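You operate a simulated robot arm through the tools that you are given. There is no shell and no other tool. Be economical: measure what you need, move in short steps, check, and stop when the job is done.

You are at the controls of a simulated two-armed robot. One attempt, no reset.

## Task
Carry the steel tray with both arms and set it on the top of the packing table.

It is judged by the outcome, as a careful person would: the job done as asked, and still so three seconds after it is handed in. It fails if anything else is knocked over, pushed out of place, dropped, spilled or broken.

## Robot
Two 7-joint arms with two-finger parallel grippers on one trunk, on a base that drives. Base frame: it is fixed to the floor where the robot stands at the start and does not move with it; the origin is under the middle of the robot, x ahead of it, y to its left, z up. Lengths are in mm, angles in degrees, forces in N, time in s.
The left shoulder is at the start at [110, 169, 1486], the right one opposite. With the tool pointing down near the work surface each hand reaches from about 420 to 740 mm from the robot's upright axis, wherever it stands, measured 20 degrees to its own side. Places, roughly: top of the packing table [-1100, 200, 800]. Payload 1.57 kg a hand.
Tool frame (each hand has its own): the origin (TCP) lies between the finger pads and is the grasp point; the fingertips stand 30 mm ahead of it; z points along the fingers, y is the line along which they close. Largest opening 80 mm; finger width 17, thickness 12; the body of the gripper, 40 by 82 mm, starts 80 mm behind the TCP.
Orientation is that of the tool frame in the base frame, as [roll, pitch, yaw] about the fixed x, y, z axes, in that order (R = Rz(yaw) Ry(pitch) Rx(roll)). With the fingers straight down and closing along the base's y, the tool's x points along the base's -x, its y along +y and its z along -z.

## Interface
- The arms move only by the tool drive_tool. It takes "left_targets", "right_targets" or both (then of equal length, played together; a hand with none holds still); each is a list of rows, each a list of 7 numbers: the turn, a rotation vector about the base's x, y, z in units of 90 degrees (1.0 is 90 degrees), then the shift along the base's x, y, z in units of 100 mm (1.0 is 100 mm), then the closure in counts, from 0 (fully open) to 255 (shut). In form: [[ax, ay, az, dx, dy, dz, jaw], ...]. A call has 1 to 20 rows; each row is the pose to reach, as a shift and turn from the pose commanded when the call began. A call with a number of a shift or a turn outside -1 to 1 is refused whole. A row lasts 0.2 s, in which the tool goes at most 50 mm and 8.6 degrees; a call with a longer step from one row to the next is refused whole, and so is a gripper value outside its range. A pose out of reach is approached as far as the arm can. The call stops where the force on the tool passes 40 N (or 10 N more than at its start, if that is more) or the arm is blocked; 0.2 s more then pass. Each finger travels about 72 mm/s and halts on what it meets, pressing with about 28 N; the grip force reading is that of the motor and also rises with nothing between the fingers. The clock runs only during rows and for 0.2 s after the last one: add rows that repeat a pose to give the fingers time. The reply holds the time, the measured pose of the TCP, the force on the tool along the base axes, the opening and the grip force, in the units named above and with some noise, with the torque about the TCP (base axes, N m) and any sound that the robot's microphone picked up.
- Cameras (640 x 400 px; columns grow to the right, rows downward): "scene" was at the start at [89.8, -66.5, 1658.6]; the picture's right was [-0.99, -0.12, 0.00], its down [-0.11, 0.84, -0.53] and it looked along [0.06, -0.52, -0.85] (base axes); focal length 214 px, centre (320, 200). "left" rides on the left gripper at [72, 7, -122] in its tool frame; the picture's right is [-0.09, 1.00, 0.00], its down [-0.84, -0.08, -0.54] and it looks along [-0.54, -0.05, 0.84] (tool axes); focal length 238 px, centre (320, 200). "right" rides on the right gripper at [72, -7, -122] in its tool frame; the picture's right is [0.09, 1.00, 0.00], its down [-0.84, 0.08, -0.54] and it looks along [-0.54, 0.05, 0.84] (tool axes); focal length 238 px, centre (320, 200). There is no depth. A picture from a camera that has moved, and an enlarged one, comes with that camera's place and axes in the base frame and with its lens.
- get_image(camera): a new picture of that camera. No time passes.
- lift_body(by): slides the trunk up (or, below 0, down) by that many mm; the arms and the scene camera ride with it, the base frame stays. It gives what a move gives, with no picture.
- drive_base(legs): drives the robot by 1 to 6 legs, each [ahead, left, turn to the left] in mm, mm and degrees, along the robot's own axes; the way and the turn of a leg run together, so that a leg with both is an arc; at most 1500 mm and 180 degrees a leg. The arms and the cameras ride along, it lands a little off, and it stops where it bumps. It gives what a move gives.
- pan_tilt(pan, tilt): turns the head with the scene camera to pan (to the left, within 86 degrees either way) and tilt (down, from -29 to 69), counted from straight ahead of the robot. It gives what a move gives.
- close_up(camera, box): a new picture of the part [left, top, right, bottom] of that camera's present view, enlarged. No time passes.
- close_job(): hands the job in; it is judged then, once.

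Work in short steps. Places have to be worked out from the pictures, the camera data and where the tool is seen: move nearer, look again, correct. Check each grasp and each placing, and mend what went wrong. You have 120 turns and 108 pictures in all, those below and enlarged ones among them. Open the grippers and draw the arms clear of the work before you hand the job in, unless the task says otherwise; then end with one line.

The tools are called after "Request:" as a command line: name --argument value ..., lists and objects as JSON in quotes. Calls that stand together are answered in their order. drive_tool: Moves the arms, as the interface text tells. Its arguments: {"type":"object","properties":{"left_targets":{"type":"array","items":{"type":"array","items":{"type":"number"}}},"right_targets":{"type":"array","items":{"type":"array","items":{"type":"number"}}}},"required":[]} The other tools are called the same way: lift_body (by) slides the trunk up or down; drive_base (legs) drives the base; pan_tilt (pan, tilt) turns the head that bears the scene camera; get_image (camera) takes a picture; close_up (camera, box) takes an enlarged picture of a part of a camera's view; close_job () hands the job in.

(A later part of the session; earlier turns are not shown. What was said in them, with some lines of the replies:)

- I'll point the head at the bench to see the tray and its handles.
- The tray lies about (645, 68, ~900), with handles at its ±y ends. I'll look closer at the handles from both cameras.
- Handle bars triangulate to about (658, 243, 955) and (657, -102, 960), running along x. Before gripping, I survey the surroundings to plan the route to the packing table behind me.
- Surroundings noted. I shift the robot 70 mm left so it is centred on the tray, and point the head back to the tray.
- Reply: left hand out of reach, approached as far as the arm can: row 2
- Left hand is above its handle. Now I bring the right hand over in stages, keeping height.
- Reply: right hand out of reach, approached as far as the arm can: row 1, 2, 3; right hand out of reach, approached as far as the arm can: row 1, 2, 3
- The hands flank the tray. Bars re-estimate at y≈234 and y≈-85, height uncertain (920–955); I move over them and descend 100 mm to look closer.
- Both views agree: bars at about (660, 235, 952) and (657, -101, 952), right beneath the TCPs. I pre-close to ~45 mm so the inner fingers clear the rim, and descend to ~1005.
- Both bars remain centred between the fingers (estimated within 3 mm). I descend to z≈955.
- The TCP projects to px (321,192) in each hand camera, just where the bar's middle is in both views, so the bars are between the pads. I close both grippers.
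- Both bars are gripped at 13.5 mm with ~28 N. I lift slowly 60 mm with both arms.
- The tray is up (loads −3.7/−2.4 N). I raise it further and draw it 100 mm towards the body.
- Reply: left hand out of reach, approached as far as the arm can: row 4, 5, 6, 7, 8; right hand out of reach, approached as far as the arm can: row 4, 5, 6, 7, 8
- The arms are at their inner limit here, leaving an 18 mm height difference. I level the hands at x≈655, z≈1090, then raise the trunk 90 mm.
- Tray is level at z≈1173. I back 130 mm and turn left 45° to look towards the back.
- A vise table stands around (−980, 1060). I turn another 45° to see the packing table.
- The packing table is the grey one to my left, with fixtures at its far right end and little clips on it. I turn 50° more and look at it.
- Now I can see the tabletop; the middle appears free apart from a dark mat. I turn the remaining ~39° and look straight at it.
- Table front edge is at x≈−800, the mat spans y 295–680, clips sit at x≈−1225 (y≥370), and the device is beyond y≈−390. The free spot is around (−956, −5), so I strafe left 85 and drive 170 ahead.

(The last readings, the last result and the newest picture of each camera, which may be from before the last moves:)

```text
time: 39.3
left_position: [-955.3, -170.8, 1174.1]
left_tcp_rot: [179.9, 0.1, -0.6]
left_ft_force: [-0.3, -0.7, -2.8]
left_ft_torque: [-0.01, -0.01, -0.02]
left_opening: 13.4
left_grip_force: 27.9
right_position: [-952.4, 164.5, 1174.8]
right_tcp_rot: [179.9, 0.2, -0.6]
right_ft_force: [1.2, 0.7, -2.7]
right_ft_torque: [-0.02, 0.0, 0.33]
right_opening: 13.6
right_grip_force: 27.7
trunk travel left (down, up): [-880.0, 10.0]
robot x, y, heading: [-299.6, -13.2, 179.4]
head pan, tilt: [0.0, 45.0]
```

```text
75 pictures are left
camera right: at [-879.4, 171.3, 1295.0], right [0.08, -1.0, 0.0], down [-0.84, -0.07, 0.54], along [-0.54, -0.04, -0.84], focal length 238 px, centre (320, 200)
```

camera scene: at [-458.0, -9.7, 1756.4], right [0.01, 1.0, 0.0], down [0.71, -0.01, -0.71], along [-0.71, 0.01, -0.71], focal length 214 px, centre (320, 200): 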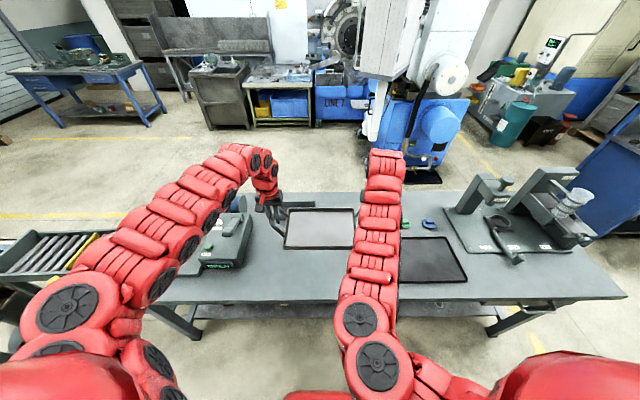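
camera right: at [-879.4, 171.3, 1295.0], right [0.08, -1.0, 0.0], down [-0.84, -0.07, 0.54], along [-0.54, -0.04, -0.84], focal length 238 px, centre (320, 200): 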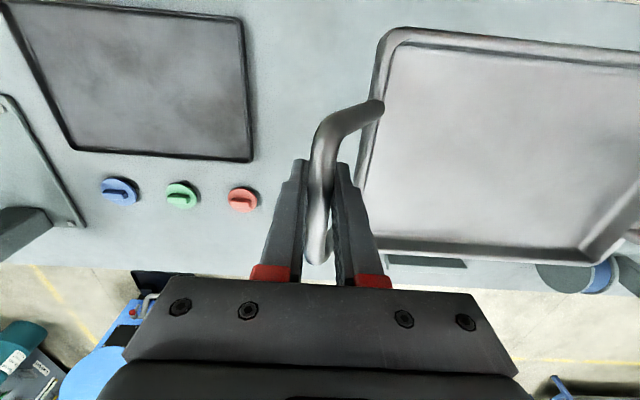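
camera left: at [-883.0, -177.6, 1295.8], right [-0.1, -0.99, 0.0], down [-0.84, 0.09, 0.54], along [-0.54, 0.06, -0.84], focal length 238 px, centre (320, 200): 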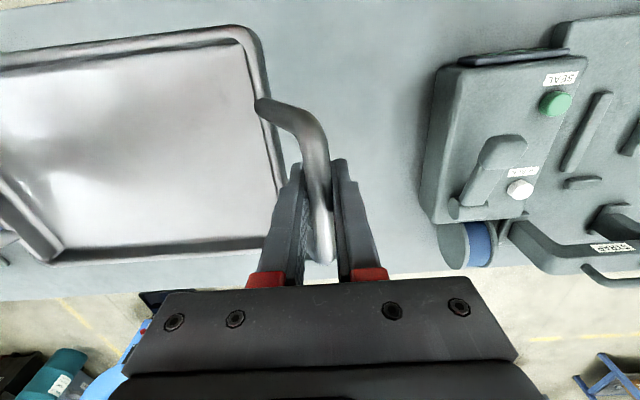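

The device's right flank is at y≈−330, z up to 950, so I shift 35 mm right for clearance, then lower the trunk 230 mm (tray bottom stays ~85 mm above the table).

Request:
drive_base --legs '[[0, -35, 0]]'

Request:
lift_body --by -120

Request:
lift_body --by -110

Request:
get_image --camera "scene"

Request:
get_image --camera "left"

Request:
get_image --camera "right"

```text
time: 40.1
left_position: [-958.8, -144.4, 1170.9]
left_tcp_rot: [-179.7, -0.3, -0.6]
left_ft_force: [-0.5, -1.3, -3.1]
left_ft_torque: [0.05, -0.04, -0.1]
left_opening: 13.1
left_grip_force: 27.4
right_position: [-956.6, 190.4, 1173.6]
right_tcp_rot: [-179.6, -0.1, -0.5]
right_ft_force: [-0.4, 0.2, -3.6]
right_ft_torque: [0.06, -0.1, 0.28]
right_opening: 13.6
right_grip_force: 27.6
trunk travel left (down, up): [-880.0, 10.0]
robot x, y, heading: [-297.6, 21.1, 179.3]
head pan, tilt: [0.0, 45.0]
```

```text
time: 41.6
left_position: [-957.5, -138.3, 1051.8]
left_tcp_rot: [-180.0, -0.1, -0.5]
left_ft_force: [-1.8, -0.4, -3.9]
left_ft_torque: [0.02, -0.24, -0.09]
left_opening: 13.4
left_grip_force: 28.5
right_position: [-954.1, 195.7, 1052.0]
right_tcp_rot: [180.0, 0.0, -0.4]
right_ft_force: [1.0, 1.2, -3.1]
right_ft_torque: [0.02, 0.23, 0.26]
right_opening: 13.6
right_grip_force: 28.2
trunk travel left (down, up): [-760.0, 130.0]
robot x, y, heading: [-301.2, 21.8, 179.5]
head pan, tilt: [0.0, 45.0]
```

```text
time: 43.1
left_position: [-957.2, -139.0, 941.9]
left_tcp_rot: [-179.9, -0.1, -0.5]
left_ft_force: [0.1, -0.6, -3.2]
left_ft_torque: [0.03, -0.12, -0.09]
left_opening: 13.6
left_grip_force: 27.6
right_position: [-953.3, 197.0, 942.7]
right_tcp_rot: [-180.0, 0.0, -0.5]
right_ft_force: [0.1, 1.0, -3.3]
right_ft_torque: [-0.01, 0.04, 0.27]
right_opening: 13.4
right_grip_force: 28.0
trunk travel left (down, up): [-650.0, 240.0]
robot x, y, heading: [-297.1, 21.1, 179.7]
head pan, tilt: [0.0, 45.0]
```

```text
74 pictures are left
camera scene: at [-461.3, 23.0, 1526.0], right [0.01, 1.0, 0.0], down [0.71, -0.01, -0.71], along [-0.71, 0.01, -0.71], focal length 214 px, centre (320, 200)
```

scene: 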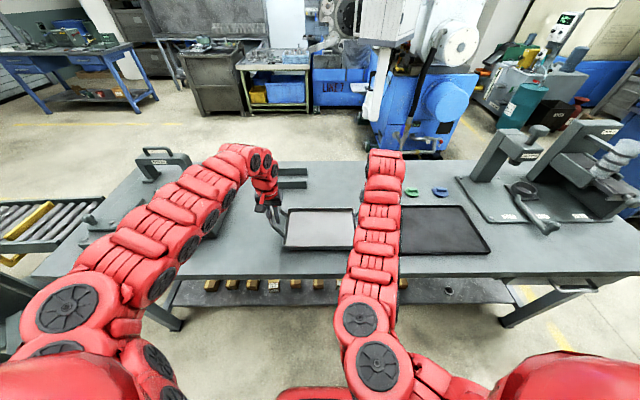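

```text
73 pictures are left
camera left: at [-885.3, -145.5, 1064.3], right [-0.1, -0.99, 0.0], down [-0.84, 0.09, 0.54], along [-0.54, 0.05, -0.84], focal length 238 px, centre (320, 200)
```

left: 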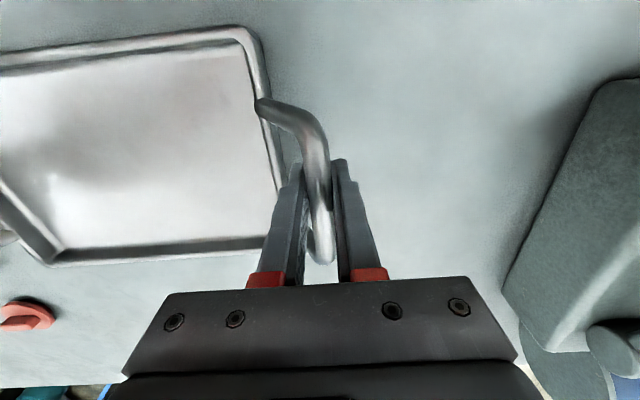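

```text
72 pictures are left
camera right: at [-882.0, 203.4, 1063.9], right [0.08, -1.0, 0.0], down [-0.84, -0.07, 0.54], along [-0.54, -0.04, -0.84], focal length 238 px, centre (320, 200)
```

right: 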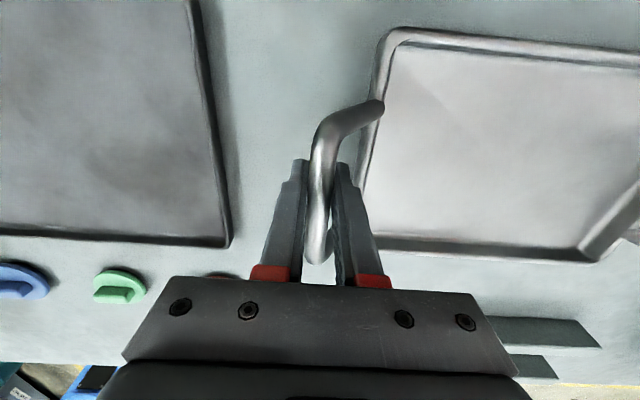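

The spot beneath is clear on all sides. I lower with the arms 60 mm in gentle steps, watching force.

Request:
drive_tool --left_targets '[[0, 0, 0, 0, 0, -0.2, 255], [0, 0, 0, 0, 0, -0.4, 255], [0, 0, 0, 0, 0, -0.5, 255], [0, 0, 0, 0, 0, -0.6, 255], [0, 0, 0, 0, 0, -0.6, 255]]' --right_targets '[[0, 0, 0, 0, 0, -0.2, 255], [0, 0, 0, 0, 0, -0.4, 255], [0, 0, 0, 0, 0, -0.5, 255], [0, 0, 0, 0, 0, -0.6, 255], [0, 0, 0, 0, 0, -0.6, 255]]'

Request:
drive_tool --left_targets '[[0, 0, 0, 0, 0, -0.04, 255], [0, 0, 0, 0, 0, -0.08, 255], [0, 0, 0, 0, 0, -0.12, 255], [0, 0, 0, 0, 0, -0.12, 255]]' --right_targets '[[0, 0, 0, 0, 0, -0.04, 255], [0, 0, 0, 0, 0, -0.08, 255], [0, 0, 0, 0, 0, -0.12, 255], [0, 0, 0, 0, 0, -0.12, 255]]'

Request:
get_image --camera "right"

Request:
close_up --camera "scene" --box '[240, 160, 400, 260]'

```text
time: 44.3
left_position: [-952.8, -138.5, 884.4]
left_tcp_rot: [180.0, 0.0, -0.5]
left_ft_force: [4.5, 0.6, 12.6]
left_ft_torque: [0.0, 0.12, -0.07]
left_opening: 13.6
left_grip_force: 28.3
right_position: [-951.6, 197.1, 884.5]
right_tcp_rot: [-179.9, 0.0, -0.6]
right_ft_force: [5.8, -3.6, 12.9]
right_ft_torque: [0.13, 0.1, 0.24]
right_opening: 13.4
right_grip_force: 27.4
trunk travel left (down, up): [-650.0, 240.0]
robot x, y, heading: [-297.6, 19.7, 179.5]
head pan, tilt: [0.0, 45.0]
```

```text
time: 45.0
left_position: [-954.3, -138.1, 879.9]
left_tcp_rot: [-180.0, 0.8, -0.5]
left_ft_force: [8.5, 1.3, 27.9]
left_ft_torque: [-0.11, -1.16, -0.16]
left_opening: 13.7
left_grip_force: 28.2
right_position: [-950.3, 197.2, 879.9]
right_tcp_rot: [180.0, 0.8, -0.4]
right_ft_force: [5.5, -1.0, 27.1]
right_ft_torque: [-0.05, -1.19, 0.12]
right_opening: 13.4
right_grip_force: 28.1
trunk travel left (down, up): [-650.0, 240.0]
robot x, y, heading: [-299.6, 16.5, 179.6]
head pan, tilt: [0.0, 45.0]
stopped in row 3 (left hand): the force on the tool passed its limit at 45 N (the readings are from after the stop); the commanded pose is now the measured one
```

```text
71 pictures are left
camera right: at [-876.8, 203.5, 999.9], right [0.08, -1.0, 0.0], down [-0.83, -0.07, 0.55], along [-0.55, -0.04, -0.83], focal length 238 px, centre (320, 200)
```

right: 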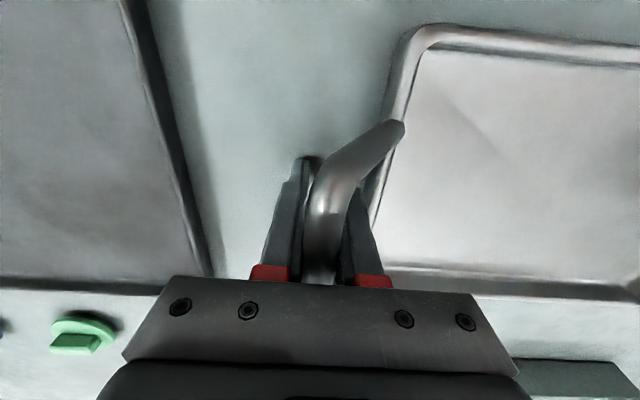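

```text
4.00 times, centred on (320, 210) of scene
camera zoom: at [-451.3, 22.8, 1527.4], right [0.01, 1.0, 0.0], down [0.7, -0.01, -0.71], along [-0.71, 0.01, -0.7], focal length 858 px, centre (320, 160)
```

zoom: 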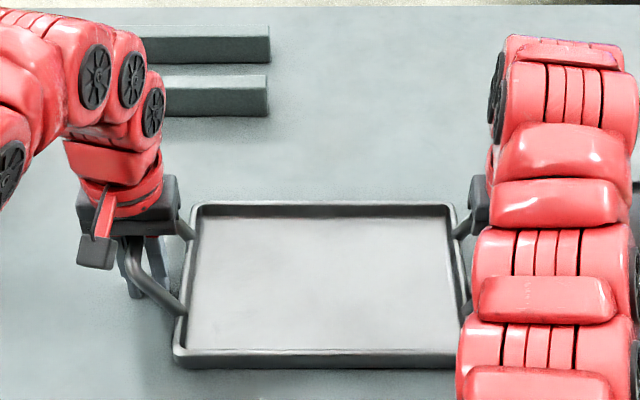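

Contact: both hands read ~27 N upward at TCP 880, so the tray rests on the table (top ≈ 830 by clip triangulation). I check the left view before releasing.

Request:
get_image --camera "left"

Request:
drive_tool --left_targets '[[0, 0, 0, 0, 0, 0.03, 255], [0, 0, 0, 0, 0, 0.03, 255]]' --right_targets '[[0, 0, 0, 0, 0, 0.03, 255], [0, 0, 0, 0, 0, 0.03, 255]]'

Request:
close_up --camera "scene" --box '[240, 160, 400, 260]'

```text
69 pictures are left
camera left: at [-880.4, -145.6, 1001.1], right [-0.1, -0.99, 0.0], down [-0.83, 0.09, 0.55], along [-0.55, 0.06, -0.83], focal length 238 px, centre (320, 200)
```

left: 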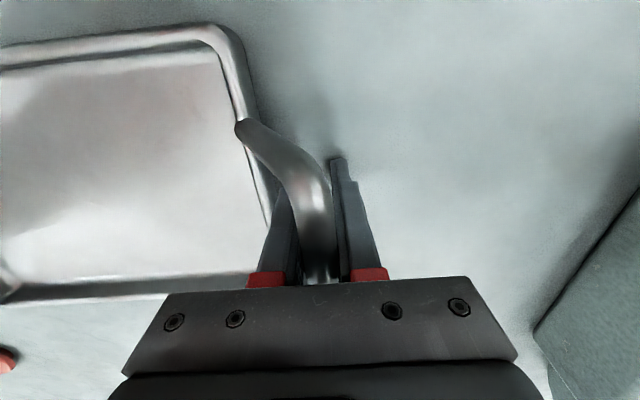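

```text
time: 45.6
left_position: [-955.5, -138.6, 880.7]
left_tcp_rot: [180.0, 0.6, -0.6]
left_ft_force: [4.3, 1.2, 7.0]
left_ft_torque: [-0.1, 0.21, -0.14]
left_opening: 13.7
left_grip_force: 28.0
right_position: [-951.7, 198.1, 880.5]
right_tcp_rot: [180.0, 0.5, -0.5]
right_ft_force: [10.6, -0.7, 22.1]
right_ft_torque: [-0.13, -0.66, 0.33]
right_opening: 13.6
right_grip_force: 27.8
trunk travel left (down, up): [-650.0, 240.0]
robot x, y, heading: [-298.1, 20.8, 179.5]
head pan, tilt: [0.0, 45.0]
```

```text
4.00 times, centred on (320, 210) of scene
camera zoom: at [-454.6, 22.6, 1526.6], right [0.01, 1.0, 0.0], down [0.7, -0.01, -0.71], along [-0.71, 0.01, -0.7], focal length 858 px, centre (320, 160)
```

zoom: 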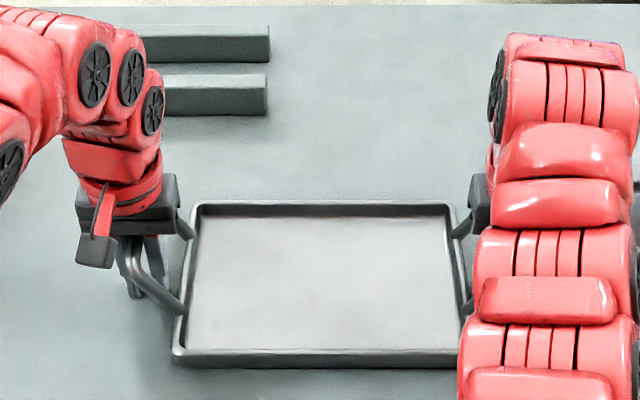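

Tray lies flat on the table with the hands still bearing lightly on it. I open both grippers to ~45 mm, in place.

Request:
drive_tool --left_targets '[[0, 0, 0, 0, 0, 0.02, 210], [0, 0, 0, 0, 0, 0.02, 160], [0, 0, 0, 0, 0, 0.02, 120], [0, 0, 0, 0, 0, 0.02, 120]]' --right_targets '[[0, 0, 0, 0, 0, 0.03, 210], [0, 0, 0, 0, 0, 0.03, 160], [0, 0, 0, 0, 0, 0.03, 120], [0, 0, 0, 0, 0, 0.03, 120]]'

Request:
get_image --camera "left"

Request:
get_image --camera "right"

```text
time: 46.6
left_position: [-958.9, -138.0, 880.4]
left_tcp_rot: [-180.0, 0.4, -0.5]
left_ft_force: [-0.9, -2.3, 6.7]
left_ft_torque: [0.01, 0.01, 0.13]
left_opening: 41.1
left_grip_force: 0.1
right_position: [-955.3, 198.0, 880.6]
right_tcp_rot: [180.0, 0.4, -0.6]
right_ft_force: [0.9, 0.1, -0.7]
right_ft_torque: [0.01, 0.0, 0.01]
right_opening: 41.9
right_grip_force: 0.0
trunk travel left (down, up): [-650.0, 240.0]
robot x, y, heading: [-302.5, 22.5, 179.4]
head pan, tilt: [0.0, 45.0]
```

```text
67 pictures are left
camera left: at [-886.0, -145.5, 1001.5], right [-0.1, -0.99, 0.0], down [-0.83, 0.08, 0.55], along [-0.54, 0.05, -0.84], focal length 238 px, centre (320, 200)
```

left: 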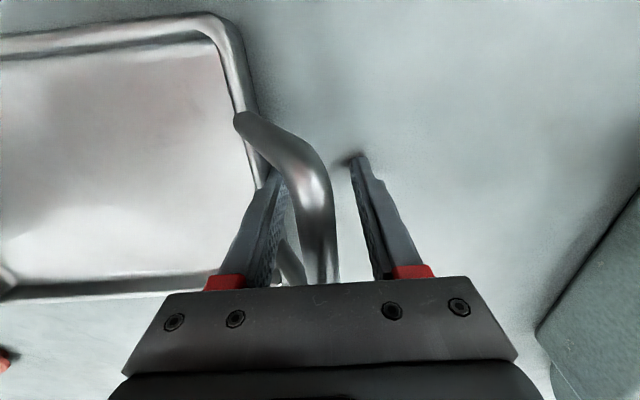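

```text
66 pictures are left
camera right: at [-882.2, 203.6, 1001.2], right [0.08, -1.0, 0.0], down [-0.83, -0.07, 0.55], along [-0.55, -0.04, -0.84], focal length 238 px, centre (320, 200)
```

right: 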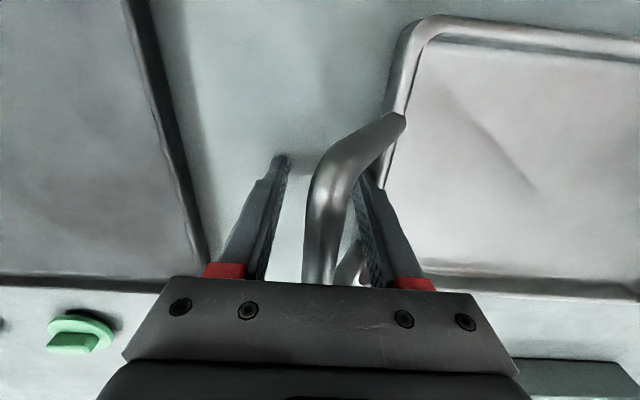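

Released; fingertips are near the table surface and the bars are free. I raise both hands slowly straight up.

Request:
drive_tool --left_targets '[[0, 0, 0, 0, 0, 0.1, 120], [0, 0, 0, 0, 0, 0.3, 120], [0, 0, 0, 0, 0, 0.6, 120], [0, 0, 0, 0, 0, 0.9, 120]]' --right_targets '[[0, 0, 0, 0, 0, 0.1, 120], [0, 0, 0, 0, 0, 0.3, 120], [0, 0, 0, 0, 0, 0.6, 120], [0, 0, 0, 0, 0, 0.9, 120]]'

Request:
get_image --camera "left"

Request:
get_image --camera "right"

```text
time: 47.6
left_position: [-957.7, -139.2, 969.4]
left_tcp_rot: [-180.0, 0.2, -0.5]
left_ft_force: [0.1, 0.0, -0.2]
left_ft_torque: [-0.02, 0.03, 0.0]
left_opening: 42.4
left_grip_force: 0.0
right_position: [-955.3, 197.1, 971.1]
right_tcp_rot: [-179.9, 0.4, -0.5]
right_ft_force: [0.1, 0.5, 0.1]
right_ft_torque: [-0.04, 0.01, 0.0]
right_opening: 42.4
right_grip_force: 0.0
trunk travel left (down, up): [-650.0, 240.0]
robot x, y, heading: [-300.0, 23.3, 179.5]
head pan, tilt: [0.0, 45.0]
```

```text
65 pictures are left
camera left: at [-885.2, -146.1, 1091.8], right [-0.1, -0.99, 0.0], down [-0.83, 0.08, 0.55], along [-0.54, 0.05, -0.84], focal length 238 px, centre (320, 200)
```

left: 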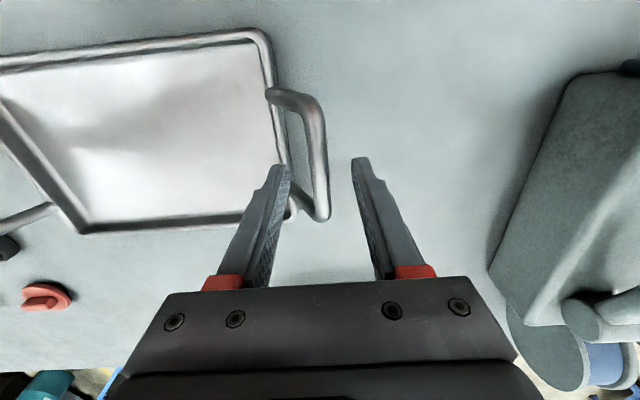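

```text
64 pictures are left
camera right: at [-881.7, 203.1, 1091.3], right [0.08, -1.0, 0.0], down [-0.83, -0.07, 0.55], along [-0.55, -0.04, -0.84], focal length 238 px, centre (320, 200)
```

right: 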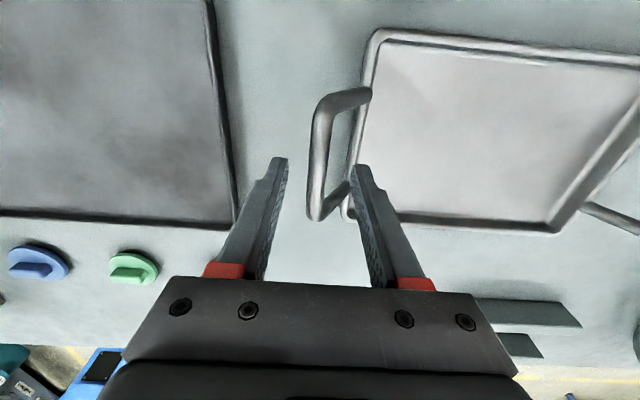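

The hands are free and the tray stays flat, clear of mat, clips and device. I raise the trunk, open fully, back off and check.

Request:
lift_body --by 200

Request:
drive_tool --left_targets '[[0, 0, 0, 0, 0, 0, 0], [0, 0, 0, 0, 0, 0, 0], [0, 0, 0, 0, 0, 0, 0]]' --right_targets '[[0, 0, 0, 0, 0, 0, 0], [0, 0, 0, 0, 0, 0, 0], [0, 0, 0, 0, 0, 0, 0]]'

Request:
drive_base --legs '[[-180, 0, 0]]'

Request:
get_image --camera "scene"

Request:
get_image --camera "left"

```text
time: 49.8
left_position: [-959.4, -138.1, 1169.5]
left_tcp_rot: [-179.9, 0.3, -0.4]
left_ft_force: [0.2, 0.7, -0.7]
left_ft_torque: [0.01, 0.03, 0.0]
left_opening: 42.4
left_grip_force: 0.1
right_position: [-955.0, 196.7, 1170.0]
right_tcp_rot: [-180.0, 0.5, -0.4]
right_ft_force: [0.1, -0.2, -0.9]
right_ft_torque: [0.0, 0.01, 0.01]
right_opening: 42.2
right_grip_force: 0.1
trunk travel left (down, up): [-850.0, 40.0]
robot x, y, heading: [-299.4, 18.3, 179.4]
head pan, tilt: [0.0, 45.0]
```

```text
time: 50.6
left_position: [-960.0, -138.3, 1169.6]
left_tcp_rot: [179.9, 0.2, -0.5]
left_ft_force: [-0.5, 0.9, 0.4]
left_ft_torque: [0.02, 0.0, -0.01]
left_opening: 79.9
left_grip_force: 0.0
right_position: [-955.7, 197.4, 1169.2]
right_tcp_rot: [180.0, 0.4, -0.5]
right_ft_force: [0.5, 0.2, 0.7]
right_ft_torque: [-0.01, 0.04, -0.01]
right_opening: 80.4
right_grip_force: 0.0
trunk travel left (down, up): [-850.0, 40.0]
robot x, y, heading: [-301.4, 20.5, 179.5]
head pan, tilt: [0.0, 45.0]
```

```text
time: 52.1
left_position: [-781.5, -140.5, 1169.0]
left_tcp_rot: [180.0, 0.2, -0.5]
left_ft_force: [-0.6, -0.3, 0.4]
left_ft_torque: [0.01, -0.01, -0.04]
left_opening: 80.1
left_grip_force: 0.1
right_position: [-777.9, 195.6, 1168.8]
right_tcp_rot: [-179.9, 0.3, -0.5]
right_ft_force: [-0.5, -0.9, 0.4]
right_ft_torque: [-0.01, 0.01, -0.01]
right_opening: 79.9
right_grip_force: 0.1
trunk travel left (down, up): [-850.0, 40.0]
robot x, y, heading: [-119.5, 19.9, 179.5]
head pan, tilt: [0.0, 45.0]
```

```text
63 pictures are left
camera scene: at [-284.5, 21.0, 1725.7], right [0.01, 1.0, 0.0], down [0.71, -0.01, -0.71], along [-0.71, 0.01, -0.71], focal length 214 px, centre (320, 200)
```

scene: 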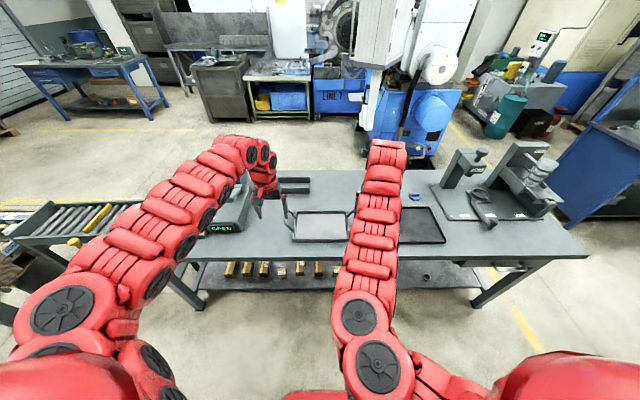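

```text
62 pictures are left
camera left: at [-708.6, -148.0, 1290.0], right [-0.1, -0.99, 0.0], down [-0.83, 0.08, 0.54], along [-0.54, 0.05, -0.84], focal length 238 px, centre (320, 200)
```

left: 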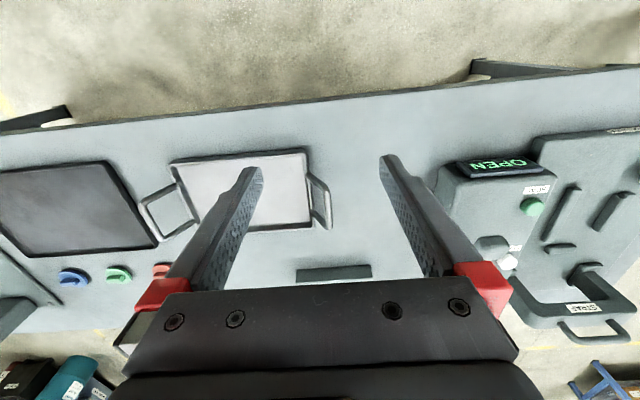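

The tray lies fully on the packing table, nothing else was disturbed, and the arms are clear with the grippers open, so I hand in.

Request:
close_job

```text
The job is handed in.
```

The steel tray is resting flat on top of the packing table, carried there with both arms. The grippers are open, the arms are drawn clear, and nothing else appears disturbed.
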